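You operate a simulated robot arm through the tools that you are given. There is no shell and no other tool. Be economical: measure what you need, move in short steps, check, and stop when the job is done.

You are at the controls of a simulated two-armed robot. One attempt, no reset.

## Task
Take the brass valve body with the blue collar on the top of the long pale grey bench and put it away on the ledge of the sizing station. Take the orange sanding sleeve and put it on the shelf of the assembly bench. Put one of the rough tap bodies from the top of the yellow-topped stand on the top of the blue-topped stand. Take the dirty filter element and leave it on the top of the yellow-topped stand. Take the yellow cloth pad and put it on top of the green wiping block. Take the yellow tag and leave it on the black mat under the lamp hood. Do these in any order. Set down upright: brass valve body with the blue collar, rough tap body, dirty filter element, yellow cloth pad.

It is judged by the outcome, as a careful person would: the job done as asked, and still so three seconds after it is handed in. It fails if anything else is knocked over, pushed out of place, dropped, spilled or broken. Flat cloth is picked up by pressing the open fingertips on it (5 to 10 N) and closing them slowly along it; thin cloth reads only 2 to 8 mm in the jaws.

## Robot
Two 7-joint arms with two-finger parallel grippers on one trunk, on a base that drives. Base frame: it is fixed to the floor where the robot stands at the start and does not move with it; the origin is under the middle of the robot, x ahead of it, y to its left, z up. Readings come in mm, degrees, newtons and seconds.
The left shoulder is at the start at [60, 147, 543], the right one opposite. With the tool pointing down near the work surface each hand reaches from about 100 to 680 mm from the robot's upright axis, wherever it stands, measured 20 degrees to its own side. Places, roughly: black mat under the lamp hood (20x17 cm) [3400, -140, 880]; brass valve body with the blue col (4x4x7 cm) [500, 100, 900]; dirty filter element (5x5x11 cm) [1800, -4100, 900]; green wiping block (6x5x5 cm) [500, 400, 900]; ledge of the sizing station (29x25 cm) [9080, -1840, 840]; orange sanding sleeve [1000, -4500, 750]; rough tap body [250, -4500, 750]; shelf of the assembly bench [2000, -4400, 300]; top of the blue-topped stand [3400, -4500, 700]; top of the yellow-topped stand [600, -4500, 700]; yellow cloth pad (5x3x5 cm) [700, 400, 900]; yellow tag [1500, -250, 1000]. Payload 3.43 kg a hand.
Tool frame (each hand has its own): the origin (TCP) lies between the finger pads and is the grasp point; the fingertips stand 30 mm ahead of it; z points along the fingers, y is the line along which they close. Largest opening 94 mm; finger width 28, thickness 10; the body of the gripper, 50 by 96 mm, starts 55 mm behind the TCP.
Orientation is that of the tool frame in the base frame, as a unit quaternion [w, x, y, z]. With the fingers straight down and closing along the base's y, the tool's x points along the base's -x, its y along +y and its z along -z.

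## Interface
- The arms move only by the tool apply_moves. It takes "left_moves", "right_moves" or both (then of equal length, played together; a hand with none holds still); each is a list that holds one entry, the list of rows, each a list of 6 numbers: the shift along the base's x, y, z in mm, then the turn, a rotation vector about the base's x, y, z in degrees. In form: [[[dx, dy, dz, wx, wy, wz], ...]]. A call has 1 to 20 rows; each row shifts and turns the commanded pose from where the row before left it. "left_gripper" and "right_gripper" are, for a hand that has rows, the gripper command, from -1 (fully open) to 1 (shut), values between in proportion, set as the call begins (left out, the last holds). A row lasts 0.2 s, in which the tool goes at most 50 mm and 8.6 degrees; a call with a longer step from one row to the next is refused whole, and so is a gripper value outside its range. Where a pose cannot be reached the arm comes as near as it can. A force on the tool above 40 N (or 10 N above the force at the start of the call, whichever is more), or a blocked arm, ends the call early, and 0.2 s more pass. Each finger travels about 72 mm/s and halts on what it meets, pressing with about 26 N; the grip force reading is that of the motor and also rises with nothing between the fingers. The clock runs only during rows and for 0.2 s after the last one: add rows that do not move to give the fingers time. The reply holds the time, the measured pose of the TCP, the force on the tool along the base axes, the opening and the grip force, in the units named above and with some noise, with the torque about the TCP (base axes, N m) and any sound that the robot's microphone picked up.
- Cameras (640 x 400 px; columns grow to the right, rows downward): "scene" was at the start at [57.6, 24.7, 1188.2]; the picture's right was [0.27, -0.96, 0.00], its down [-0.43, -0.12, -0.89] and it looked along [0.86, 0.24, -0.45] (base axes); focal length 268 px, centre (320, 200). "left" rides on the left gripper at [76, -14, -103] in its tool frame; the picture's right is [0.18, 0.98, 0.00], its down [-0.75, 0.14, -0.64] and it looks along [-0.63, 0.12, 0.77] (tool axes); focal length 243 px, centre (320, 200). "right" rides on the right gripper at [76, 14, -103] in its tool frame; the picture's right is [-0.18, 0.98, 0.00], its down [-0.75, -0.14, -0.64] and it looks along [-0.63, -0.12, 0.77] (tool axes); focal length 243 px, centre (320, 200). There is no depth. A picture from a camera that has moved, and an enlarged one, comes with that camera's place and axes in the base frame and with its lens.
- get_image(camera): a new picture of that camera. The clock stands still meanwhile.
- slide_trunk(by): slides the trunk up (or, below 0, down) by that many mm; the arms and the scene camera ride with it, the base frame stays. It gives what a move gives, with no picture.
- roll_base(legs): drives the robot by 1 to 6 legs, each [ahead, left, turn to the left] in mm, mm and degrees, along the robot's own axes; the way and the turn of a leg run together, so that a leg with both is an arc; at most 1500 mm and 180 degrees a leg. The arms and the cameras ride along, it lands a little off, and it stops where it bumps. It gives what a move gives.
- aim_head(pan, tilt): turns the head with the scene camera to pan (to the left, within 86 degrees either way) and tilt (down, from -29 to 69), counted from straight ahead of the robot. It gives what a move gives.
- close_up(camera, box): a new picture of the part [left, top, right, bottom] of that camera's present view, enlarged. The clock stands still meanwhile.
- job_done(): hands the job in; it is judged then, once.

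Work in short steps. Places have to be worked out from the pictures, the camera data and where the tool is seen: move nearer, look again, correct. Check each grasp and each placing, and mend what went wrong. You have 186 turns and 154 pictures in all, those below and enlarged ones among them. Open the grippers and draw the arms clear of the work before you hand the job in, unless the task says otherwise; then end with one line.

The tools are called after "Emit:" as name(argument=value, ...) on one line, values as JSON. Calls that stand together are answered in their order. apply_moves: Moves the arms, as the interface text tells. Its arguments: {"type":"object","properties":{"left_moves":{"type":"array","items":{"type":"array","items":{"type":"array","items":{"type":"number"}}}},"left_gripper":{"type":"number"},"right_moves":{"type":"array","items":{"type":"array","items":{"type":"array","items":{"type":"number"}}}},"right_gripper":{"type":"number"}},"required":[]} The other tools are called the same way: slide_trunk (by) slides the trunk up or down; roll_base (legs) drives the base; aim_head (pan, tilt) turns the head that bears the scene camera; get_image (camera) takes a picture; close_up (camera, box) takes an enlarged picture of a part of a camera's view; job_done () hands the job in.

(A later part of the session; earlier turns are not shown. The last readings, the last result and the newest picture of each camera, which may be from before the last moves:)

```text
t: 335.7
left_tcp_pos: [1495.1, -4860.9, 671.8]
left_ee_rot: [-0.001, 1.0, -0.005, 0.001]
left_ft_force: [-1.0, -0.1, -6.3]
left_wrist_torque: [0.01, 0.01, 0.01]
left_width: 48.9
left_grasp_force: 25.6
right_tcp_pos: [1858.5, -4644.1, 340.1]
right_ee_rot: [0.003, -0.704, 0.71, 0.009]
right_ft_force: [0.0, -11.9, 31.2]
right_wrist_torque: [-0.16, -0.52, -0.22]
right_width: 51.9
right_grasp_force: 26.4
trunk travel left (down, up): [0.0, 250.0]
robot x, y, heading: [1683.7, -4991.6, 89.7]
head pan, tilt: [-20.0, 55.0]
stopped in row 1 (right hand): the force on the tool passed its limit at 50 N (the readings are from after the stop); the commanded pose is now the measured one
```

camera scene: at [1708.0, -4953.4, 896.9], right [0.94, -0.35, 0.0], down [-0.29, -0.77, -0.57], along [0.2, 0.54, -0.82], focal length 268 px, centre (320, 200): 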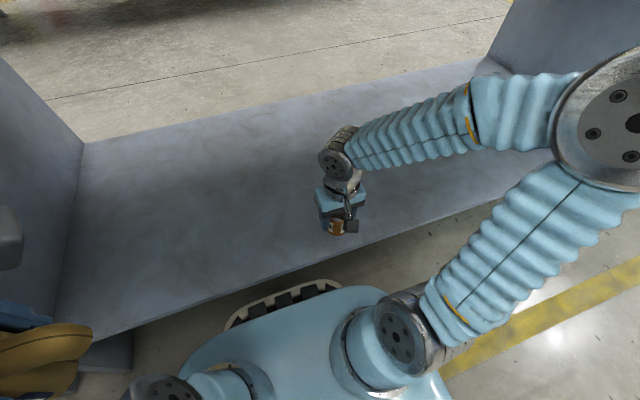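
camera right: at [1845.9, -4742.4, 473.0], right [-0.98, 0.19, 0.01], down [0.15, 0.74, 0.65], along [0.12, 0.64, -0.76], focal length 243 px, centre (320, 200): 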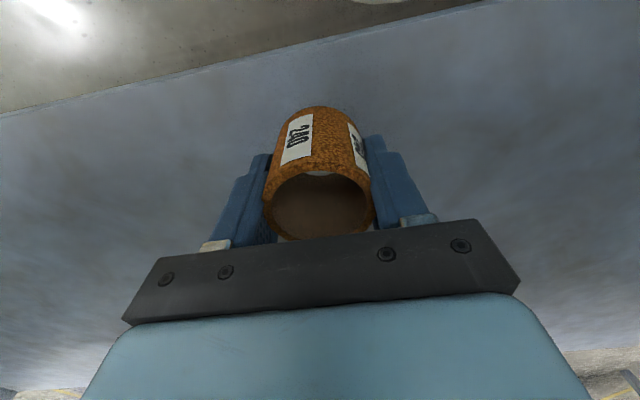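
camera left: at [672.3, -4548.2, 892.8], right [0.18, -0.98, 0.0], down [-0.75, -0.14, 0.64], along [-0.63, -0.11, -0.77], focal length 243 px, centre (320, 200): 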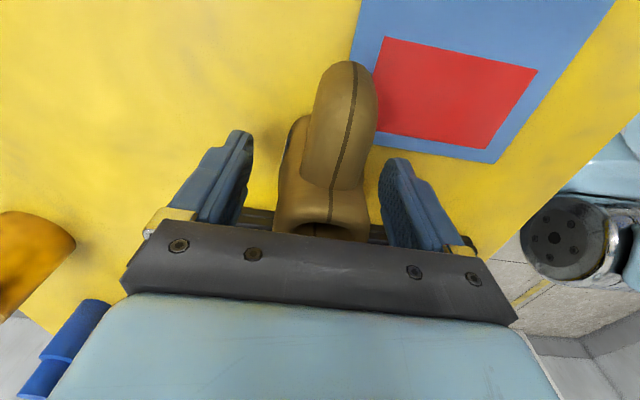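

Contact. Ease up 1.5 mm, open, and rise clear.

Emit:
apply_moves(right_moves=[[[0, 0, 1.5, 0, 0, 0], [0, 0, 0, 0, 0, 0]]])

Emit:
apply_moves(right_moves=[[[0, 0, 0, 0, 0, 0], [0, 0, 0, 0, 0, 0], [0, 0, 0, 0, 0, 0], [0, 0, 0, 0, 0, 0]]], right_gripper=-0.8)

Emit:
apply_moves(right_moves=[[[0, 0, 20, 0, 0, 0], [0, 0, 30, 0, 0, 0], [0, 0, 30, 0, 0, 0], [0, 0, 10, 0, 0, 0], [0, 0, 0, 0, 0, 0]]])

Emit:
get_image(camera="right")

```text
t: 336.3
left_tcp_pos: [1496.5, -4861.3, 673.1]
left_ee_rot: [-0.001, 1.0, -0.004, 0.001]
left_ft_force: [0.2, 0.0, -6.3]
left_wrist_torque: [0.0, 0.03, 0.0]
left_width: 49.0
left_grasp_force: 26.1
right_tcp_pos: [1858.4, -4643.8, 340.9]
right_ee_rot: [0.003, -0.704, 0.71, 0.009]
right_ft_force: [-1.1, -6.2, 16.4]
right_wrist_torque: [-0.05, -0.29, -0.09]
right_width: 51.6
right_grasp_force: 26.1
trunk travel left (down, up): [0.0, 250.0]
robot x, y, heading: [1684.0, -4990.2, 89.7]
head pan, tilt: [-20.0, 55.0]
```

```text
t: 337.3
left_tcp_pos: [1496.4, -4861.5, 672.4]
left_ee_rot: [0.0, 1.0, -0.004, 0.0]
left_ft_force: [-0.6, 0.0, -5.7]
left_wrist_torque: [0.02, 0.01, 0.02]
left_width: 48.6
left_grasp_force: 25.9
right_tcp_pos: [1858.4, -4644.0, 339.2]
right_ee_rot: [0.002, -0.704, 0.71, 0.008]
right_ft_force: [-0.1, 0.4, -0.3]
right_wrist_torque: [-0.02, 0.0, -0.05]
right_width: 84.6
right_grasp_force: 0.1
trunk travel left (down, up): [0.0, 250.0]
robot x, y, heading: [1684.3, -4989.6, 89.6]
head pan, tilt: [-20.0, 55.0]
```

```text
t: 338.5
left_tcp_pos: [1495.8, -4860.9, 672.2]
left_ee_rot: [0.0, 1.0, -0.005, 0.0]
left_ft_force: [-0.3, -0.1, -6.2]
left_wrist_torque: [0.0, 0.04, -0.03]
left_width: 48.8
left_grasp_force: 26.2
right_tcp_pos: [1859.0, -4644.6, 430.6]
right_ee_rot: [0.003, -0.704, 0.71, 0.008]
right_ft_force: [-0.3, 0.5, -0.5]
right_wrist_torque: [0.02, 0.01, -0.01]
right_width: 84.6
right_grasp_force: 0.0
trunk travel left (down, up): [0.0, 250.0]
robot x, y, heading: [1685.1, -4992.0, 89.3]
head pan, tilt: [-20.0, 55.0]
```

```text
51 pictures are left
camera right: at [1845.6, -4722.5, 533.2], right [-0.98, 0.19, 0.01], down [0.15, 0.74, 0.65], along [0.12, 0.64, -0.76], focal length 243 px, centre (320, 200)
```

right: 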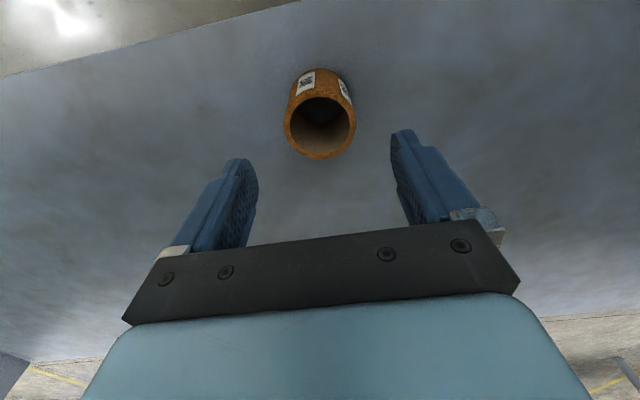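

Sleeve stands on the shelf. I back out, raise the trunk, and drive right to the blue-topped stand.

Emit:
roll_base(legs=[[-480, 0, 0], [0, -1500, 0], [0, -320, 0]])

Emit:
slide_trunk(by=250)

Emit:
aim_head(pan=5, tilt=35)

Emit:
get_image(camera="scene")

```text
t: 350.0
left_tcp_pos: [3287.0, -5362.0, 672.0]
left_ee_rot: [-0.001, 1.0, -0.017, 0.0]
left_ft_force: [-0.7, 0.4, -5.4]
left_wrist_torque: [0.01, 0.06, -0.02]
left_width: 48.5
left_grasp_force: 26.1
right_tcp_pos: [3655.6, -5154.7, 431.5]
right_ee_rot: [0.002, -0.695, 0.719, 0.007]
right_ft_force: [0.1, 0.5, 0.1]
right_wrist_torque: [-0.02, 0.02, -0.03]
right_width: 84.6
right_grasp_force: 0.1
trunk travel left (down, up): [0.0, 250.0]
robot x, y, heading: [3473.0, -5496.8, 87.9]
head pan, tilt: [-20.0, 55.0]
```

```text
t: 352.6
left_tcp_pos: [3287.0, -5362.8, 922.4]
left_ee_rot: [0.0, 1.0, -0.015, 0.001]
left_ft_force: [0.1, 0.1, -5.5]
left_wrist_torque: [0.0, 0.02, -0.01]
left_width: 48.7
left_grasp_force: 25.8
right_tcp_pos: [3655.3, -5153.6, 679.3]
right_ee_rot: [0.003, -0.696, 0.718, 0.009]
right_ft_force: [0.2, 0.2, 0.4]
right_wrist_torque: [0.01, -0.02, 0.0]
right_width: 84.6
right_grasp_force: 0.1
trunk travel left (down, up): [-250.0, 0.0]
robot x, y, heading: [3474.8, -5499.2, 88.1]
head pan, tilt: [-20.0, 55.0]
```

```text
t: 353.4
left_tcp_pos: [3286.9, -5361.5, 922.6]
left_ee_rot: [0.0, 1.0, -0.017, 0.001]
left_ft_force: [0.1, 0.1, -6.8]
left_wrist_torque: [-0.01, 0.03, 0.01]
left_width: 48.8
left_grasp_force: 26.0
right_tcp_pos: [3655.6, -5153.7, 679.6]
right_ee_rot: [0.003, -0.695, 0.719, 0.008]
right_ft_force: [0.0, -0.4, 0.2]
right_wrist_torque: [0.03, 0.02, 0.0]
right_width: 84.5
right_grasp_force: 0.0
trunk travel left (down, up): [-250.0, 0.0]
robot x, y, heading: [3469.7, -5493.7, 88.2]
head pan, tilt: [5.0, 35.0]
```

```text
50 pictures are left
camera scene: at [3465.4, -5438.2, 1175.0], right [1.0, 0.05, 0.0], down [0.03, -0.57, -0.82], along [-0.04, 0.82, -0.57], focal length 268 px, centre (320, 200)
```

scene: 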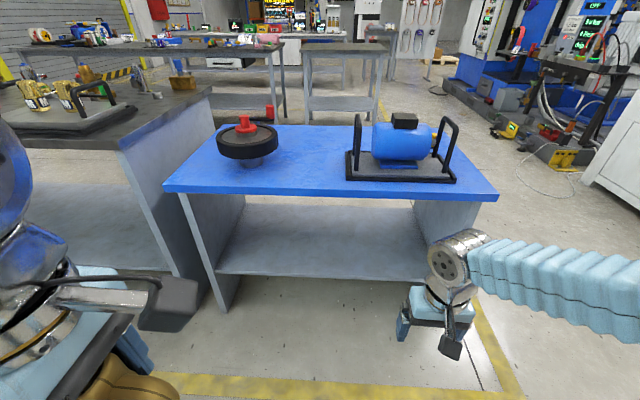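

Blue stand has free space at about (3370,-4640). I raise and retract the right hand, then drive in.

Emit:
apply_moves(right_moves=[[[0, -20, 45, 0, 0, 0], [0, -20, 45, 0, 0, 0], [5, -20, 45, 0, 0, 0], [5, -20, 45, 0, 0, 0], [5, -20, 45, 0, 0, 0], [5, -20, 45, 0, 0, 0], [0, 0, 0, 0, 0, 0]]])

Emit:
roll_base(legs=[[490, 0, 2]])

Emit:
apply_moves(left_moves=[[[16, 40, 0, 0, 0, 0], [16, 40, 0, 0, 0, 0], [16, 40, 0, 0, 0, 0], [16, 40, 0, 0, 0, 0], [16, 40, 0, 0, 0, 0], [0, 20, 0, 0, 0, 0], [0, 0, 0, 0, 0, 0]]])

Emit:
aim_head(pan=5, tilt=45)

Emit:
get_image(camera="scene")

```text
t: 355.0
left_tcp_pos: [3287.6, -5360.7, 922.7]
left_ee_rot: [0.0, 1.0, -0.016, 0.002]
left_ft_force: [0.3, -0.1, -5.7]
left_wrist_torque: [0.01, 0.02, -0.03]
left_width: 48.8
left_grasp_force: 26.6
right_tcp_pos: [3678.0, -5274.5, 949.6]
right_ee_rot: [0.003, -0.695, 0.719, 0.009]
right_ft_force: [0.7, -0.2, 0.4]
right_wrist_torque: [0.0, 0.0, 0.01]
right_width: 84.5
right_grasp_force: 0.1
trunk travel left (down, up): [-250.0, 0.0]
robot x, y, heading: [3473.3, -5497.8, 88.3]
head pan, tilt: [5.0, 35.0]
```

```text
t: 357.9
left_tcp_pos: [3286.2, -4889.7, 922.3]
left_ee_rot: [0.0, 1.0, 0.007, 0.0]
left_ft_force: [0.5, -0.5, -5.3]
left_wrist_torque: [-0.01, 0.03, 0.01]
left_width: 48.5
left_grasp_force: 25.5
right_tcp_pos: [3672.3, -4784.3, 948.9]
right_ee_rot: [-0.002, 0.711, -0.703, -0.009]
right_ft_force: [-0.7, 0.2, 0.5]
right_wrist_torque: [-0.02, -0.03, -0.01]
right_width: 84.5
right_grasp_force: 0.0
trunk travel left (down, up): [-250.0, 0.0]
robot x, y, heading: [3475.4, -5015.1, 90.5]
head pan, tilt: [5.0, 35.0]
```

```text
t: 359.5
left_tcp_pos: [3365.4, -4672.7, 921.5]
left_ee_rot: [0.0, 1.0, 0.007, 0.0]
left_ft_force: [-0.2, -0.6, -6.6]
left_wrist_torque: [-0.01, 0.04, 0.0]
left_width: 48.5
left_grasp_force: 26.2
right_tcp_pos: [3671.4, -4783.2, 948.4]
right_ee_rot: [-0.003, 0.711, -0.703, -0.009]
right_ft_force: [-0.1, -0.2, -0.5]
right_wrist_torque: [-0.01, -0.03, -0.01]
right_width: 84.7
right_grasp_force: 0.1
trunk travel left (down, up): [-250.0, 0.0]
robot x, y, heading: [3479.6, -5015.9, 90.8]
head pan, tilt: [5.0, 35.0]
```

```text
t: 360.2
left_tcp_pos: [3364.9, -4672.8, 921.9]
left_ee_rot: [0.0, 1.0, 0.008, 0.0]
left_ft_force: [1.1, 0.5, -6.2]
left_wrist_torque: [-0.02, 0.02, 0.0]
left_width: 48.7
left_grasp_force: 26.2
right_tcp_pos: [3671.6, -4783.1, 949.0]
right_ee_rot: [-0.002, 0.711, -0.703, -0.009]
right_ft_force: [0.0, 0.1, -0.3]
right_wrist_torque: [0.02, 0.04, 0.0]
right_width: 84.5
right_grasp_force: 0.1
trunk travel left (down, up): [-250.0, 0.0]
robot x, y, heading: [3475.0, -5016.8, 90.7]
head pan, tilt: [5.0, 45.0]
```

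```text
49 pictures are left
camera scene: at [3468.4, -4964.4, 1160.3], right [1.0, 0.1, 0.0], down [0.07, -0.7, -0.71], along [-0.07, 0.7, -0.71], focal length 268 px, centre (320, 200)
```

scene: 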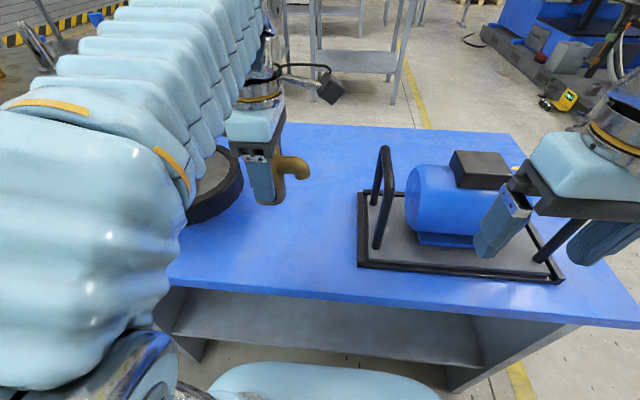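

Free spot confirmed. I move to y≈-4640 and lower toward z≈800.

Emit:
apply_moves(left_moves=[[[0, 30, -10, 0, 0, 0], [0, 0, -30, 0, 0, 0], [0, 0, -30, 0, 0, 0], [0, 0, -25, 0, 0, 0], [0, 0, -15, 0, 0, 0], [0, 0, 0, 0, 0, 0]]])

Emit:
close_up(camera="scene", box=[190, 80, 370, 260])

```text
t: 361.6
left_tcp_pos: [3366.9, -4639.8, 812.5]
left_ee_rot: [0.0, 1.0, 0.006, 0.0]
left_ft_force: [0.0, 0.2, -6.2]
left_wrist_torque: [0.0, 0.01, 0.02]
left_width: 48.6
left_grasp_force: 25.8
right_tcp_pos: [3672.8, -4784.5, 950.4]
right_ee_rot: [-0.003, 0.712, -0.702, -0.009]
right_ft_force: [-0.8, 0.2, 0.4]
right_wrist_torque: [-0.01, 0.02, -0.03]
right_width: 84.4
right_grasp_force: 0.1
trunk travel left (down, up): [-250.0, 0.0]
robot x, y, heading: [3479.2, -5014.2, 90.8]
head pan, tilt: [5.0, 45.0]
```

```text
2.22 times, centred on (280, 170) of scene
camera zoom: at [3468.4, -4964.4, 1160.2], right [1.0, 0.1, 0.0], down [0.07, -0.7, -0.71], along [-0.07, 0.7, -0.71], focal length 597 px, centre (409, 267)
```

zoom: 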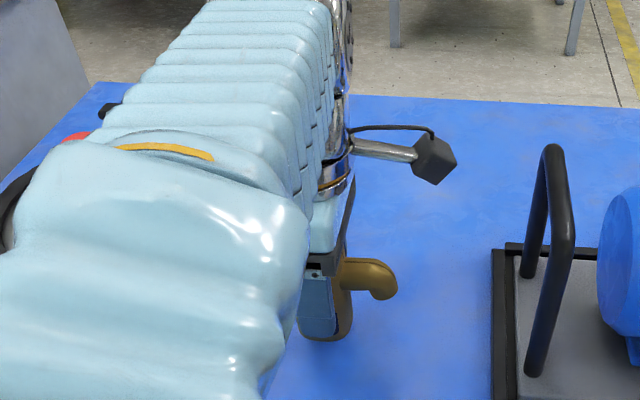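

I lower on in small steps to contact.

Emit:
apply_moves(left_moves=[[[0, 0, -5, 0, 0, 0], [0, 0, -4, 0, 0, 0], [0, 0, -3, 0, 0, 0], [0, 0, -2, 0, 0, 0], [0, 0, 0, 0, 0, 0]]])

Emit:
apply_moves(left_moves=[[[0, 0, -2, 0, 0, 0], [0, 0, -2, 0, 0, 0], [0, 0, 0, 0, 0, 0]]])

```text
t: 362.8
left_tcp_pos: [3367.8, -4639.9, 799.6]
left_ee_rot: [0.0, 1.0, 0.007, 0.0]
left_ft_force: [-0.8, -0.4, -6.6]
left_wrist_torque: [0.0, 0.04, -0.01]
left_width: 48.5
left_grasp_force: 25.6
right_tcp_pos: [3672.8, -4784.9, 949.7]
right_ee_rot: [-0.002, 0.711, -0.703, -0.009]
right_ft_force: [0.2, 0.2, 0.3]
right_wrist_torque: [-0.02, 0.02, 0.04]
right_width: 84.3
right_grasp_force: 0.0
trunk travel left (down, up): [-250.0, 0.0]
robot x, y, heading: [3474.7, -5015.1, 90.7]
head pan, tilt: [5.0, 45.0]
```

```text
t: 363.6
left_tcp_pos: [3366.4, -4640.8, 794.5]
left_ee_rot: [0.001, 1.0, 0.007, 0.0]
left_ft_force: [0.2, -0.7, -6.1]
left_wrist_torque: [-0.03, 0.05, -0.02]
left_width: 48.4
left_grasp_force: 25.9
right_tcp_pos: [3671.2, -4783.2, 948.7]
right_ee_rot: [-0.002, 0.711, -0.703, -0.009]
right_ft_force: [-0.2, -0.3, -0.2]
right_wrist_torque: [0.0, -0.01, -0.02]
right_width: 84.8
right_grasp_force: 0.1
trunk travel left (down, up): [-250.0, 0.0]
robot x, y, heading: [3478.9, -5016.4, 90.7]
head pan, tilt: [5.0, 45.0]
```

Not yet; continue.

Emit:
apply_moves(left_moves=[[[0, 0, -2, 0, 0, 0], [0, 0, -2, 0, 0, 0], [0, 0, 0, 0, 0, 0]]])

Emit:
apply_moves(left_moves=[[[0, 0, -2, 0, 0, 0], [0, 0, 0, 0, 0, 0]]])

```text
t: 364.4
left_tcp_pos: [3366.4, -4639.4, 791.6]
left_ee_rot: [-0.001, 1.0, 0.007, 0.001]
left_ft_force: [-1.7, -1.6, 6.5]
left_wrist_torque: [-0.13, -0.05, -0.05]
left_width: 48.2
left_grasp_force: 25.9
right_tcp_pos: [3672.9, -4784.4, 947.6]
right_ee_rot: [-0.002, 0.711, -0.703, -0.009]
right_ft_force: [0.1, 0.3, 0.0]
right_wrist_torque: [0.0, 0.02, 0.01]
right_width: 84.5
right_grasp_force: 0.0
trunk travel left (down, up): [-250.0, 0.0]
robot x, y, heading: [3476.2, -5017.5, 90.7]
head pan, tilt: [5.0, 45.0]
```

```text
t: 365.0
left_tcp_pos: [3364.2, -4639.0, 789.7]
left_ee_rot: [-0.002, 1.0, 0.007, 0.001]
left_ft_force: [-8.5, 1.8, 19.8]
left_wrist_torque: [-0.26, 0.11, -0.11]
left_width: 48.8
left_grasp_force: 25.6
right_tcp_pos: [3671.9, -4783.2, 950.1]
right_ee_rot: [-0.003, 0.712, -0.702, -0.009]
right_ft_force: [0.6, -0.5, 0.0]
right_wrist_torque: [0.0, 0.0, -0.05]
right_width: 84.3
right_grasp_force: 0.0
trunk travel left (down, up): [-250.0, 0.0]
robot x, y, heading: [3475.3, -5014.0, 90.2]
head pan, tilt: [5.0, 45.0]
```

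Contact. Ease up 2 mm, open, rise and look.

Emit:
apply_moves(left_moves=[[[0, 0, 2, 0, 0, 0], [0, 0, 0, 0, 0, 0]]])

Emit:
apply_moves(left_moves=[[[0, 0, 0, 0, 0, 0], [0, 0, 0, 0, 0, 0], [0, 0, 0, 0, 0, 0], [0, 0, 0, 0, 0, 0]]], left_gripper=-0.75)

Emit:
apply_moves(left_moves=[[[0, 0, 15, 0, 0, 0], [0, 0, 30, 0, 0, 0], [0, 0, 35, 0, 0, 0], [0, 0, 40, 0, 0, 0], [0, -40, 10, 0, 0, 0], [0, -40, 0, 0, 0, 0], [0, -40, 0, 0, 0, 0], [0, 0, 0, 0, 0, 0]]])

Emit:
get_image(camera="scene")

```text
t: 365.6
left_tcp_pos: [3367.2, -4640.4, 788.7]
left_ee_rot: [0.001, 1.0, 0.006, 0.002]
left_ft_force: [-0.5, 0.5, -2.6]
left_wrist_torque: [0.11, 0.1, 0.03]
left_width: 48.3
left_grasp_force: 26.3
right_tcp_pos: [3671.5, -4784.0, 948.4]
right_ee_rot: [-0.002, 0.711, -0.703, -0.009]
right_ft_force: [-0.7, 0.1, -0.3]
right_wrist_torque: [0.0, -0.04, -0.01]
right_width: 84.7
right_grasp_force: 0.1
trunk travel left (down, up): [-250.0, 0.0]
robot x, y, heading: [3481.5, -5016.6, 90.8]
head pan, tilt: [5.0, 45.0]
```

```text
t: 366.6
left_tcp_pos: [3366.7, -4640.4, 790.4]
left_ee_rot: [0.0, 1.0, 0.007, 0.0]
left_ft_force: [-0.1, -0.8, 0.0]
left_wrist_torque: [-0.03, 0.02, 0.03]
left_width: 82.3
left_grasp_force: 0.1
right_tcp_pos: [3670.8, -4783.4, 948.8]
right_ee_rot: [-0.003, 0.712, -0.702, -0.009]
right_ft_force: [-0.2, 0.4, 0.0]
right_wrist_torque: [-0.03, 0.0, 0.03]
right_width: 84.3
right_grasp_force: 0.0
trunk travel left (down, up): [-250.0, 0.0]
robot x, y, heading: [3474.2, -5015.1, 90.9]
head pan, tilt: [5.0, 45.0]
```

```text
t: 368.4
left_tcp_pos: [3364.3, -4762.7, 922.4]
left_ee_rot: [-0.001, 1.0, 0.008, 0.0]
left_ft_force: [-0.2, 0.2, 0.0]
left_wrist_torque: [0.01, 0.02, -0.02]
left_width: 82.3
left_grasp_force: 0.1
right_tcp_pos: [3672.9, -4783.6, 950.1]
right_ee_rot: [-0.002, 0.712, -0.702, -0.008]
right_ft_force: [-0.4, 0.4, 0.2]
right_wrist_torque: [-0.01, 0.04, -0.01]
right_width: 84.3
right_grasp_force: 0.1
trunk travel left (down, up): [-250.0, 0.0]
robot x, y, heading: [3474.1, -5019.4, 90.7]
head pan, tilt: [5.0, 45.0]
```

```text
47 pictures are left
camera scene: at [3468.5, -4964.9, 1160.3], right [1.0, 0.1, 0.0], down [0.07, -0.7, -0.71], along [-0.07, 0.7, -0.71], focal length 268 px, centre (320, 200)
```

scene: 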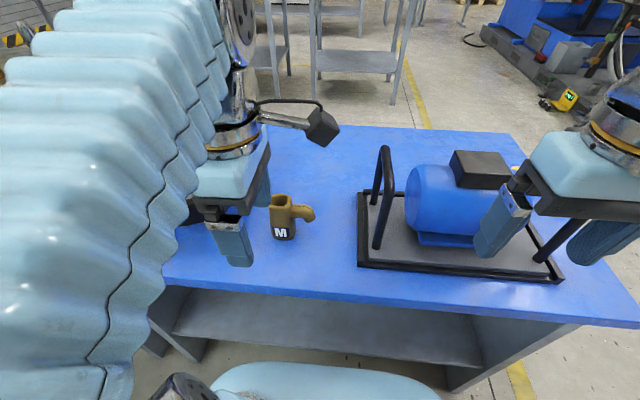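

Tap stands on the blue stand. Next the filter at the far side of the assembly bench: I drive round to the aisle behind it, turning to face -y.

Emit:
roll_base(legs=[[-400, 0, -0.7], [0, -1130, 0], [1500, 0, 0], [600, 0, 0], [0, 0, 180]])

Emit:
roll_base(legs=[[0, -1500, 0], [0, -800, 0]])

Emit:
aim_head(pan=0, tilt=25)

Emit:
get_image(camera="scene")

```text
t: 393.6
left_tcp_pos: [4783.4, -3607.6, 921.3]
left_ee_rot: [0.0, 0.01, 1.0, 0.0]
left_ft_force: [-0.4, 0.2, -0.1]
left_wrist_torque: [-0.02, 0.0, -0.03]
left_width: 82.3
left_grasp_force: 0.0
right_tcp_pos: [4476.8, -3576.2, 948.5]
right_ee_rot: [0.008, 0.714, 0.7, -0.003]
right_ft_force: [-0.1, 0.6, 0.8]
right_wrist_torque: [0.0, -0.02, -0.03]
right_width: 84.5
right_grasp_force: 0.0
trunk travel left (down, up): [-250.0, 0.0]
robot x, y, heading: [4677.8, -3351.7, -91.2]
head pan, tilt: [5.0, 45.0]
```

```text
t: 404.8
left_tcp_pos: [2524.2, -3608.9, 922.3]
left_ee_rot: [-0.001, -0.004, 1.0, 0.0]
left_ft_force: [-0.4, -0.4, 0.2]
left_wrist_torque: [0.03, -0.02, -0.04]
left_width: 82.3
left_grasp_force: 0.1
right_tcp_pos: [2217.1, -3584.2, 948.9]
right_ee_rot: [0.009, 0.705, 0.709, -0.002]
right_ft_force: [0.2, 0.4, 0.8]
right_wrist_torque: [-0.03, 0.02, 0.02]
right_width: 84.6
right_grasp_force: 0.1
trunk travel left (down, up): [-250.0, 0.0]
robot x, y, heading: [2413.0, -3355.3, -89.8]
head pan, tilt: [5.0, 45.0]
```

```text
t: 405.6
left_tcp_pos: [2523.7, -3609.2, 921.6]
left_ee_rot: [-0.001, -0.005, 1.0, 0.0]
left_ft_force: [0.0, 0.3, -0.1]
left_wrist_torque: [-0.03, 0.03, 0.02]
left_width: 82.4
left_grasp_force: 0.0
right_tcp_pos: [2216.8, -3585.5, 949.0]
right_ee_rot: [0.009, 0.705, 0.709, -0.002]
right_ft_force: [0.3, 0.5, 0.7]
right_wrist_torque: [-0.01, 0.04, 0.01]
right_width: 84.8
right_grasp_force: 0.0
trunk travel left (down, up): [-250.0, 0.0]
robot x, y, heading: [2414.6, -3352.4, -89.7]
head pan, tilt: [0.0, 25.0]
```

```text
46 pictures are left
camera scene: at [2412.3, -3416.0, 1190.8], right [-1.0, -0.01, 0.0], down [0.0, 0.42, -0.91], along [0.01, -0.91, -0.42], focal length 268 px, centre (320, 200)
```

scene: 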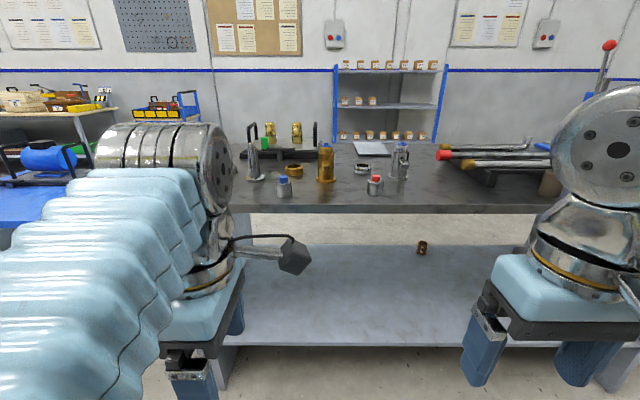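

The filter seems to be the brownish cylinder at about (1740,-4160). I drive right 560 mm and look.

Emit:
roll_base(legs=[[0, -560, 0]])

Emit:
aim_head(pan=0, tilt=30)

Emit:
get_image(camera="scene")

```text
t: 408.8
left_tcp_pos: [1970.6, -3613.8, 922.2]
left_ee_rot: [-0.001, -0.01, 1.0, 0.0]
left_ft_force: [-0.1, -0.3, -0.5]
left_wrist_torque: [0.02, 0.02, -0.03]
left_width: 82.1
left_grasp_force: 0.0
right_tcp_pos: [1663.5, -3594.0, 949.6]
right_ee_rot: [0.009, 0.701, 0.713, -0.002]
right_ft_force: [-0.4, -0.7, 0.4]
right_wrist_torque: [0.0, 0.02, -0.02]
right_width: 84.7
right_grasp_force: 0.2
trunk travel left (down, up): [-250.0, 0.0]
robot x, y, heading: [1856.1, -3362.2, -89.1]
head pan, tilt: [0.0, 25.0]
```

```text
t: 409.4
left_tcp_pos: [1971.0, -3613.7, 921.2]
left_ee_rot: [0.0, -0.01, 1.0, 0.0]
left_ft_force: [0.3, -0.2, 0.5]
left_wrist_torque: [0.0, 0.01, 0.01]
left_width: 82.2
left_grasp_force: 0.1
right_tcp_pos: [1661.6, -3594.6, 949.5]
right_ee_rot: [0.009, 0.701, 0.713, -0.002]
right_ft_force: [0.6, 0.4, 0.9]
right_wrist_torque: [0.03, -0.04, -0.02]
right_width: 84.7
right_grasp_force: 0.0
trunk travel left (down, up): [-250.0, 0.0]
robot x, y, heading: [1856.1, -3362.3, -89.0]
head pan, tilt: [0.0, 30.0]
```

```text
45 pictures are left
camera scene: at [1856.5, -3421.0, 1182.9], right [-1.0, -0.02, 0.0], down [-0.01, 0.5, -0.87], along [0.02, -0.87, -0.5], focal length 268 px, centre (320, 200)
```

scene: 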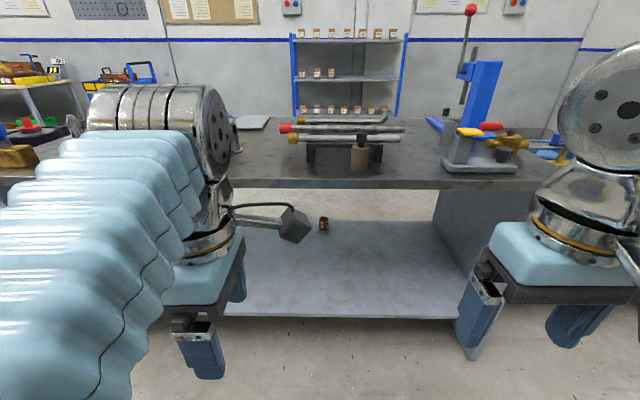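

Emit:
close_up(camera="scene", box=[260, 95, 460, 220])

```text
3.20 times, centred on (360, 158) of scene
camera zoom: at [1856.5, -3421.0, 1182.9], right [-1.0, -0.02, 0.0], down [-0.01, 0.5, -0.87], along [0.02, -0.87, -0.5], focal length 859 px, centre (192, 336)
```

zoom: 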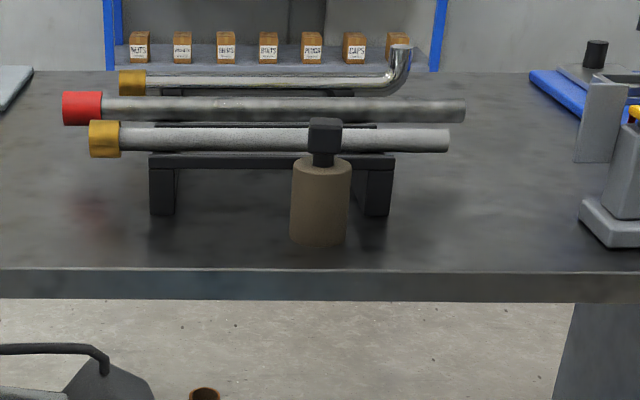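

The filter (brown body with black cap) is at about (1750,-4195), bench top ≈850, cap top ≈966, just in front of a pipe rack. I pull the left hand back and drive in 480 mm.

Emit:
apply_moves(left_moves=[[[20, 30, 10, 0, 0, 0], [20, 30, 10, 0, 0, 0], [20, 20, 10, 0, 0, 0], [0, 0, 0, 0, 0, 0]]])

Emit:
roll_base(legs=[[480, 0, -0.9]])

Emit:
aim_head(pan=-15, tilt=40)

Emit:
get_image(camera="scene")

Emit:
get_image(camera="right")

```text
t: 410.4
left_tcp_pos: [2029.8, -3533.1, 952.4]
left_ee_rot: [-0.001, -0.01, 1.0, -0.001]
left_ft_force: [-0.5, -0.2, -0.8]
left_wrist_torque: [0.03, -0.01, 0.01]
left_width: 82.1
left_grasp_force: 0.1
right_tcp_pos: [1664.2, -3595.6, 949.1]
right_ee_rot: [0.009, 0.701, 0.713, -0.003]
right_ft_force: [0.3, 0.7, -1.0]
right_wrist_torque: [0.06, 0.04, 0.01]
right_width: 84.6
right_grasp_force: 0.1
trunk travel left (down, up): [-250.0, 0.0]
robot x, y, heading: [1856.5, -3361.4, -89.1]
head pan, tilt: [0.0, 30.0]
```

```text
t: 413.3
left_tcp_pos: [2035.7, -4016.5, 952.1]
left_ee_rot: [0.0, -0.007, 1.0, 0.0]
left_ft_force: [-0.5, 0.0, -0.1]
left_wrist_torque: [0.01, 0.01, 0.04]
left_width: 82.6
left_grasp_force: 0.0
right_tcp_pos: [1668.5, -4073.8, 948.5]
right_ee_rot: [0.009, 0.703, 0.711, -0.003]
right_ft_force: [-0.7, 0.5, -0.5]
right_wrist_torque: [-0.01, 0.0, 0.01]
right_width: 84.6
right_grasp_force: 0.1
trunk travel left (down, up): [-250.0, 0.0]
robot x, y, heading: [1861.7, -3845.0, -89.3]
head pan, tilt: [0.0, 30.0]
```

```text
t: 414.1
left_tcp_pos: [2035.4, -4017.2, 953.1]
left_ee_rot: [-0.001, -0.008, 1.0, 0.0]
left_ft_force: [0.3, -0.2, 0.4]
left_wrist_torque: [0.02, -0.01, 0.0]
left_width: 82.3
left_grasp_force: 0.1
right_tcp_pos: [1668.3, -4074.8, 948.4]
right_ee_rot: [0.009, 0.703, 0.711, -0.002]
right_ft_force: [0.7, -0.2, 0.1]
right_wrist_torque: [-0.01, 0.01, 0.02]
right_width: 84.6
right_grasp_force: 0.1
trunk travel left (down, up): [-250.0, 0.0]
robot x, y, heading: [1864.4, -3838.1, -89.1]
head pan, tilt: [-15.0, 40.0]
```

```text
43 pictures are left
camera scene: at [1841.4, -3894.3, 1167.5], right [-0.97, 0.25, 0.0], down [0.16, 0.62, -0.77], along [-0.19, -0.74, -0.64], focal length 268 px, centre (320, 200)
```

scene: 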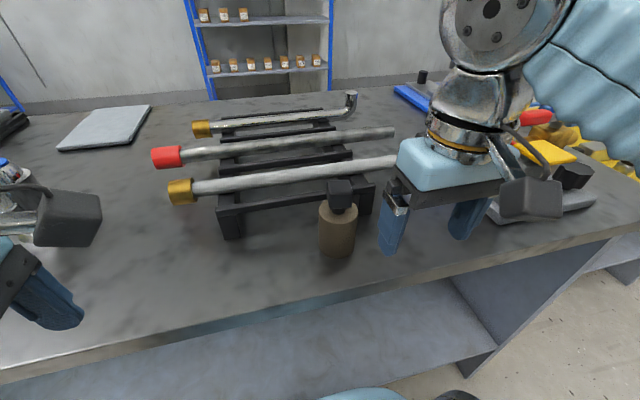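

```text
42 pictures are left
camera right: at [1681.8, -3996.4, 1051.4], right [0.98, -0.17, 0.01], down [-0.14, -0.74, 0.65], along [-0.1, -0.64, -0.76], focal length 243 px, centre (320, 200)
```

right: 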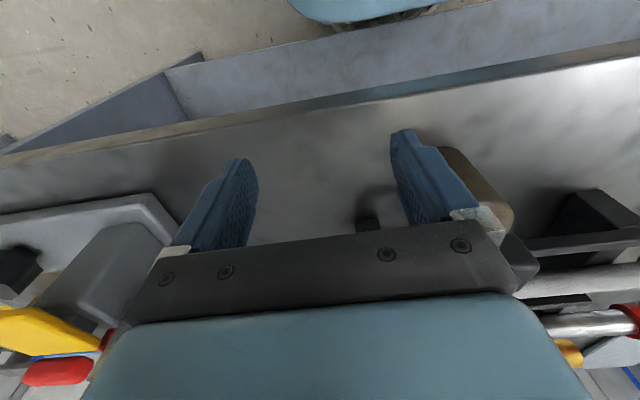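

Re-solving with both views: bench top ≈885, filter at (1761,-4113), cap top ≈990. I approach at z≈950 from the front: back off, shift over in x, then look.

Emit:
apply_moves(right_moves=[[[0, 30, 2, 0, 0, 0], [31, 5, 0, 0, 0, 0], [31, 0, 0, 0, 0, 0], [31, 0, 0, 0, 0, 0], [0, 0, 0, 0, 0, 0]]])

Emit:
get_image(camera="right")

Emit:
get_image(camera="scene")

```text
t: 415.3
left_tcp_pos: [2035.1, -4016.6, 952.5]
left_ee_rot: [-0.001, -0.007, 1.0, 0.001]
left_ft_force: [1.8, 0.0, 0.4]
left_wrist_torque: [0.02, 0.0, 0.03]
left_width: 82.3
left_grasp_force: 0.1
right_tcp_pos: [1765.0, -4036.6, 949.2]
right_ee_rot: [0.008, 0.703, 0.711, -0.003]
right_ft_force: [0.1, 0.0, 0.0]
right_wrist_torque: [0.04, 0.02, 0.01]
right_width: 84.5
right_grasp_force: 0.1
trunk travel left (down, up): [-250.0, 0.0]
robot x, y, heading: [1863.9, -3842.0, -89.3]
head pan, tilt: [-15.0, 40.0]
```

```text
41 pictures are left
camera right: at [1777.7, -3958.9, 1050.8], right [0.98, -0.17, 0.01], down [-0.14, -0.74, 0.65], along [-0.1, -0.64, -0.76], focal length 243 px, centre (320, 200)
```

right: 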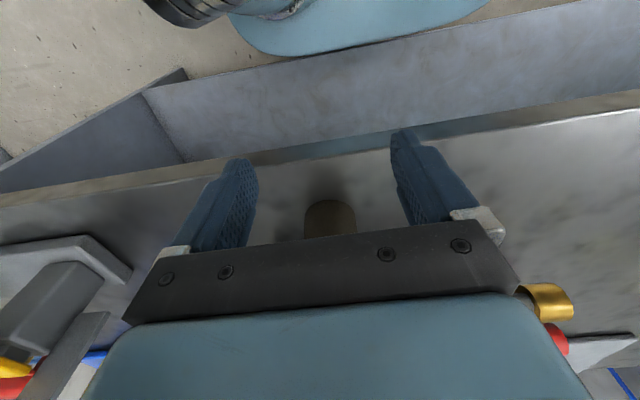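

```text
40 pictures are left
camera scene: at [1841.4, -3894.3, 1167.5], right [-0.97, 0.25, 0.0], down [0.16, 0.62, -0.77], along [-0.19, -0.74, -0.64], focal length 268 px, centre (320, 200)
```

scene: 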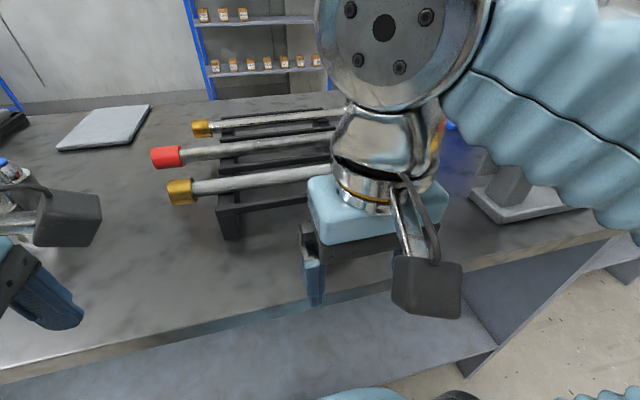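

Aligned in x. I advance in -y slowly to straddle the filter.

Emit:
apply_moves(right_moves=[[[0, -20, 0, 0, 0, 0], [0, -20, 0, 0, 0, 0], [0, -15, 0, 0, 0, 0], [0, -12, 0, 0, 0, 0], [0, -10, 0, 0, 0, 0], [0, 0, 0, 0, 0, 0]]])

Emit:
get_image(camera="right")

```text
t: 416.7
left_tcp_pos: [2035.0, -4016.4, 953.4]
left_ee_rot: [0.0, -0.006, 1.0, 0.0]
left_ft_force: [-0.2, 1.0, 0.0]
left_wrist_torque: [-0.03, 0.0, -0.02]
left_width: 82.3
left_grasp_force: 0.1
right_tcp_pos: [1762.0, -4115.5, 950.5]
right_ee_rot: [0.009, 0.703, 0.711, -0.002]
right_ft_force: [-0.2, -0.1, 0.7]
right_wrist_torque: [-0.01, 0.07, 0.0]
right_width: 84.2
right_grasp_force: 0.1
trunk travel left (down, up): [-250.0, 0.0]
robot x, y, heading: [1860.2, -3843.7, -89.6]
head pan, tilt: [-15.0, 40.0]
```

```text
39 pictures are left
camera right: at [1775.1, -4038.3, 1053.3], right [0.99, -0.17, 0.01], down [-0.14, -0.74, 0.65], along [-0.1, -0.64, -0.76], focal length 243 px, centre (320, 200)
```

right: 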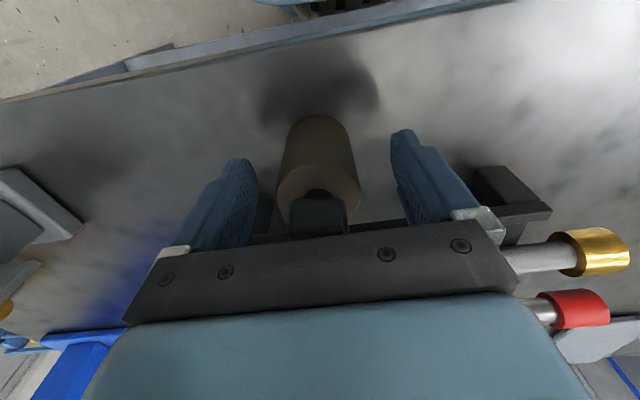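

Straddled and centred. Lower 5 mm, close.

Emit:
apply_moves(right_moves=[[[0, 3, -5, 0, 0, 0], [0, 0, 0, 0, 0, 0]]])

Emit:
apply_moves(right_moves=[[[0, 0, 0, 0, 0, 0], [0, 0, 0, 0, 0, 0], [0, 0, 0, 0, 0, 0], [0, 0, 0, 0, 0, 0], [0, 0, 0, 0, 0, 0]]], right_gripper=0.3)

Emit:
apply_moves(right_moves=[[[0, 0, 10, 0, 0, 0], [0, 0, 15, 0, 0, 0], [0, 10, 10, 0, 0, 0], [0, 30, 5, 0, 0, 0], [0, 40, 0, 0, 0, 0], [0, 0, 0, 0, 0, 0]]])

Emit:
get_image(camera="scene")

```text
t: 417.3
left_tcp_pos: [2035.2, -4016.8, 953.7]
left_ee_rot: [0.0, -0.007, 1.0, 0.0]
left_ft_force: [0.0, 1.4, 0.0]
left_wrist_torque: [0.01, 0.01, -0.02]
left_width: 82.2
left_grasp_force: 0.1
right_tcp_pos: [1762.8, -4113.2, 946.3]
right_ee_rot: [0.008, 0.703, 0.712, -0.002]
right_ft_force: [0.0, -0.3, 0.0]
right_wrist_torque: [0.02, -0.03, -0.01]
right_width: 84.5
right_grasp_force: 0.1
trunk travel left (down, up): [-250.0, 0.0]
robot x, y, heading: [1863.2, -3845.4, -89.4]
head pan, tilt: [-15.0, 40.0]
```

```text
t: 418.5
left_tcp_pos: [2036.3, -4016.1, 952.7]
left_ee_rot: [-0.001, -0.007, 1.0, 0.0]
left_ft_force: [0.0, -0.1, 0.2]
left_wrist_torque: [0.02, 0.04, 0.0]
left_width: 82.1
left_grasp_force: 0.0
right_tcp_pos: [1761.9, -4113.0, 946.8]
right_ee_rot: [0.009, 0.703, 0.711, -0.003]
right_ft_force: [1.1, 0.0, 0.9]
right_wrist_torque: [-0.02, -0.05, 0.01]
right_width: 52.0
right_grasp_force: 25.8
trunk travel left (down, up): [-250.0, 0.0]
robot x, y, heading: [1866.0, -3842.1, -89.1]
head pan, tilt: [-15.0, 40.0]
```

```text
t: 419.9
left_tcp_pos: [2034.4, -4016.0, 952.7]
left_ee_rot: [0.0, -0.007, 1.0, 0.0]
left_ft_force: [-0.8, 0.2, 0.4]
left_wrist_torque: [-0.01, -0.02, -0.01]
left_width: 82.4
left_grasp_force: 0.1
right_tcp_pos: [1762.3, -4032.1, 987.1]
right_ee_rot: [0.008, 0.702, 0.712, -0.003]
right_ft_force: [0.1, -0.2, -0.4]
right_wrist_torque: [0.01, -0.01, 0.02]
right_width: 52.1
right_grasp_force: 26.3
trunk travel left (down, up): [-250.0, 0.0]
robot x, y, heading: [1862.7, -3843.0, -89.6]
head pan, tilt: [-15.0, 40.0]
```

```text
38 pictures are left
camera scene: at [1841.3, -3894.0, 1167.5], right [-0.97, 0.25, 0.0], down [0.16, 0.62, -0.77], along [-0.19, -0.74, -0.64], focal length 268 px, centre (320, 200)
```

scene: 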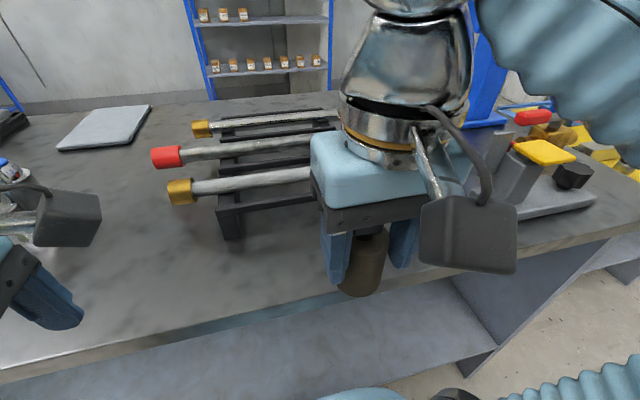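

Filter held (52 mm). I back off, drive right (-x) to face the rear of the yellow stand, and look for a free spot near its back edge.

Emit:
roll_base(legs=[[-400, 0, 0], [0, -1010, 0]])

Emit:
aim_head(pan=0, tilt=30)

Emit:
get_image(camera="scene")

```text
t: 427.0
left_tcp_pos: [1070.1, -3626.2, 952.9]
left_ee_rot: [-0.001, -0.018, 1.0, 0.0]
left_ft_force: [-0.9, -0.1, 0.1]
left_wrist_torque: [-0.01, 0.01, 0.03]
left_width: 82.3
left_grasp_force: 0.0
right_tcp_pos: [796.7, -3647.5, 986.5]
right_ee_rot: [0.009, 0.695, 0.719, -0.003]
right_ft_force: [-0.9, 0.6, -0.7]
right_wrist_torque: [0.01, 0.03, 0.02]
right_width: 51.6
right_grasp_force: 26.1
trunk travel left (down, up): [-250.0, 0.0]
robot x, y, heading: [896.5, -3455.0, -88.0]
head pan, tilt: [-15.0, 40.0]
```

```text
t: 427.8
left_tcp_pos: [1070.7, -3626.7, 953.7]
left_ee_rot: [-0.001, -0.017, 1.0, 0.0]
left_ft_force: [-0.5, 0.6, 0.0]
left_wrist_torque: [-0.04, 0.01, 0.02]
left_width: 82.4
left_grasp_force: 0.0
right_tcp_pos: [797.5, -3647.1, 987.4]
right_ee_rot: [0.009, 0.695, 0.718, -0.002]
right_ft_force: [1.1, 0.7, 0.0]
right_wrist_torque: [0.03, -0.02, 0.0]
right_width: 51.9
right_grasp_force: 25.8
trunk travel left (down, up): [-250.0, 0.0]
robot x, y, heading: [894.9, -3456.3, -88.1]
head pan, tilt: [0.0, 30.0]
```

```text
37 pictures are left
camera scene: at [895.4, -3515.2, 1182.8], right [-1.0, -0.03, 0.0], down [-0.02, 0.5, -0.87], along [0.03, -0.87, -0.5], focal length 268 px, centre (320, 200)
```

scene: 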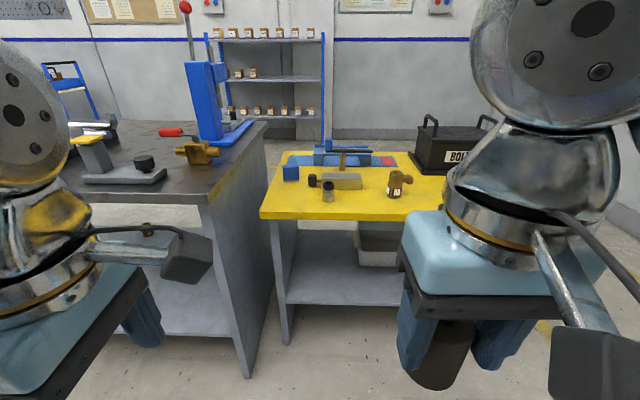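

A free spot lies between the tube and the second tap, at about (787,-4262). I drive so the right hand reaches it while my left elbow stays clear of the assembly bench.

Emit:
roll_base(legs=[[0, -135, -1.9], [420, 0, 0]])

Emit:
aim_head(pan=0, tilt=40)

Emit:
get_image(camera="scene")

```text
t: 431.3
left_tcp_pos: [931.3, -4058.6, 951.7]
left_ee_rot: [0.0, -0.001, 1.0, 0.0]
left_ft_force: [-0.2, -0.2, 0.5]
left_wrist_torque: [-0.06, -0.04, -0.01]
left_width: 82.2
left_grasp_force: 0.2
right_tcp_pos: [656.7, -4071.1, 987.0]
right_ee_rot: [0.008, 0.706, 0.708, -0.003]
right_ft_force: [0.5, 0.2, -0.9]
right_wrist_torque: [-0.02, 0.05, 0.02]
right_width: 51.7
right_grasp_force: 26.1
trunk travel left (down, up): [-250.0, 0.0]
robot x, y, heading: [759.6, -3884.9, -90.0]
head pan, tilt: [0.0, 30.0]
```

```text
t: 432.0
left_tcp_pos: [930.0, -4058.7, 952.2]
left_ee_rot: [-0.001, 0.0, 1.0, 0.0]
left_ft_force: [0.6, -0.6, 0.4]
left_wrist_torque: [0.0, -0.02, 0.02]
left_width: 82.2
left_grasp_force: 0.0
right_tcp_pos: [658.2, -4071.1, 986.3]
right_ee_rot: [0.008, 0.706, 0.708, -0.002]
right_ft_force: [0.1, 0.4, -1.2]
right_wrist_torque: [-0.01, -0.02, 0.0]
right_width: 51.8
right_grasp_force: 25.7
trunk travel left (down, up): [-250.0, 0.0]
robot x, y, heading: [759.9, -3882.1, -89.5]
head pan, tilt: [0.0, 40.0]
```

```text
36 pictures are left
camera scene: at [760.2, -3937.3, 1167.6], right [-1.0, 0.0, 0.0], down [0.0, 0.64, -0.77], along [0.0, -0.77, -0.64], focal length 268 px, centre (320, 200)
```

scene: 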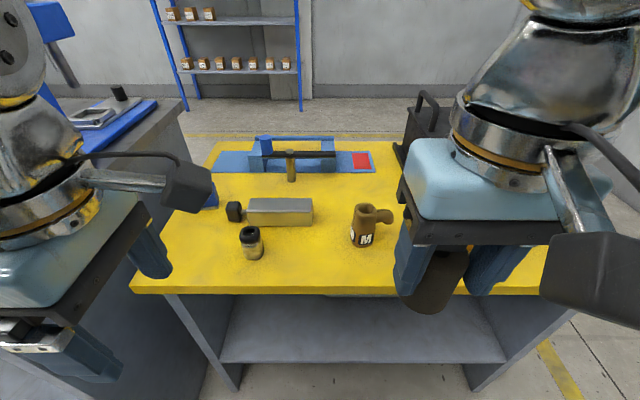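

Target (787,-4258). I move the filter over it, then lower partway.

Emit:
apply_moves(right_moves=[[[26, -37, 0, 0, 0, 0], [26, -37, 0, 0, 0, 0], [26, -37, 0, 0, 0, 0], [26, -38, 0, 0, 0, 0], [25, -38, 0, 0, 0, 0], [0, 0, -30, 0, 0, 0], [0, 0, -30, 0, 0, 0], [0, 0, -30, 0, 0, 0], [0, 0, 0, 0, 0, 0]]])

Emit:
get_image(camera="scene")

Emit:
get_image(camera="right")

```text
t: 434.0
left_tcp_pos: [930.5, -4058.2, 952.4]
left_ee_rot: [-0.001, -0.001, 1.0, 0.0]
left_ft_force: [-0.3, 0.0, -0.2]
left_wrist_torque: [0.01, -0.02, -0.02]
left_width: 82.6
left_grasp_force: 0.1
right_tcp_pos: [784.4, -4255.7, 892.2]
right_ee_rot: [0.009, 0.707, 0.707, -0.002]
right_ft_force: [0.3, 0.1, -1.2]
right_wrist_torque: [-0.01, 0.03, 0.02]
right_width: 51.3
right_grasp_force: 26.1
right hand out of reach, approached as far as the arm can: row 5
trunk travel left (down, up): [-250.0, 0.0]
robot x, y, heading: [761.2, -3884.3, -89.9]
head pan, tilt: [0.0, 40.0]
```

```text
35 pictures are left
camera scene: at [760.3, -3937.3, 1167.5], right [-1.0, 0.0, 0.0], down [0.0, 0.64, -0.77], along [0.0, -0.77, -0.64], focal length 268 px, centre (320, 200)
```

scene: 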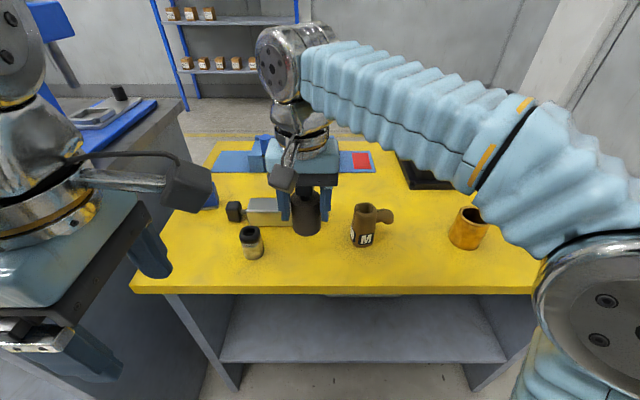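

```text
34 pictures are left
camera right: at [799.1, -4178.4, 994.4], right [0.98, -0.18, 0.01], down [-0.15, -0.74, 0.65], along [-0.11, -0.64, -0.76], focal length 243 px, centre (320, 200)
```

right: 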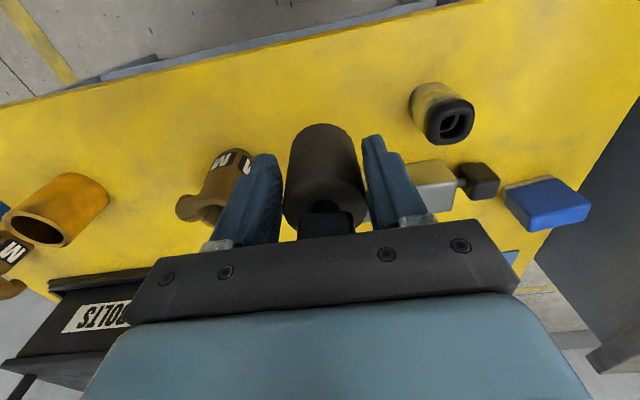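

Clear all around. I lower to z≈812, then creep.

Emit:
apply_moves(right_moves=[[[0, 0, -25, 0, 0, 0], [0, 0, -25, 0, 0, 0], [0, 0, -18, 0, 0, 0], [0, 0, -8, 0, 0, 0], [0, 0, -4, 0, 0, 0], [0, 0, 0, 0, 0, 0]]])

Emit:
apply_moves(right_moves=[[[0, 0, -2, 0, 0, 0], [0, 0, -2, 0, 0, 0], [0, 0, 0, 0, 0, 0]]])

Emit:
close_up(camera="scene", box=[220, 140, 420, 300])

```text
t: 435.4
left_tcp_pos: [930.8, -4059.1, 952.5]
left_ee_rot: [0.0, -0.001, 1.0, 0.0]
left_ft_force: [0.0, -0.3, 0.9]
left_wrist_torque: [-0.01, 0.0, -0.02]
left_width: 82.2
left_grasp_force: 0.0
right_tcp_pos: [784.7, -4255.9, 813.2]
right_ee_rot: [0.009, 0.706, 0.708, -0.003]
right_ft_force: [-0.5, -0.1, -1.3]
right_wrist_torque: [0.02, 0.01, -0.02]
right_width: 51.0
right_grasp_force: 26.1
trunk travel left (down, up): [-250.0, 0.0]
robot x, y, heading: [756.5, -3879.0, -89.8]
head pan, tilt: [0.0, 40.0]
```

```text
t: 436.2
left_tcp_pos: [931.3, -4059.1, 952.2]
left_ee_rot: [-0.001, -0.001, 1.0, 0.0]
left_ft_force: [0.1, -0.1, -0.6]
left_wrist_torque: [-0.03, -0.02, 0.02]
left_width: 82.5
left_grasp_force: 0.1
right_tcp_pos: [785.8, -4255.0, 811.0]
right_ee_rot: [0.009, 0.706, 0.708, -0.002]
right_ft_force: [-0.2, 0.3, -1.4]
right_wrist_torque: [0.02, -0.04, 0.01]
right_width: 50.9
right_grasp_force: 25.9
trunk travel left (down, up): [-250.0, 0.0]
robot x, y, heading: [758.9, -3877.7, -89.9]
head pan, tilt: [0.0, 40.0]
```

```text
2.50 times, centred on (320, 220) of scene
camera zoom: at [760.3, -3937.3, 1167.5], right [-1.0, 0.0, 0.0], down [0.0, 0.64, -0.77], along [0.0, -0.77, -0.64], focal length 671 px, centre (320, 150)
```

zoom: 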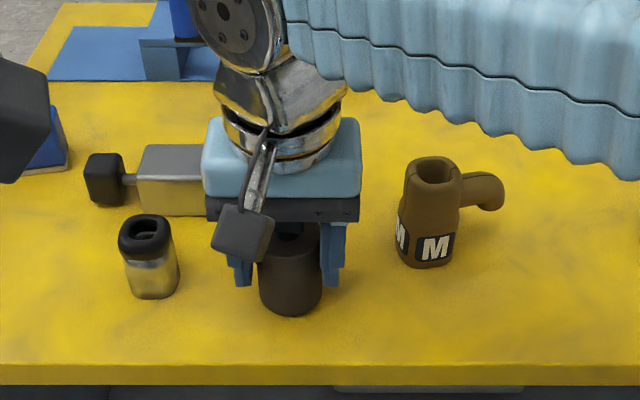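

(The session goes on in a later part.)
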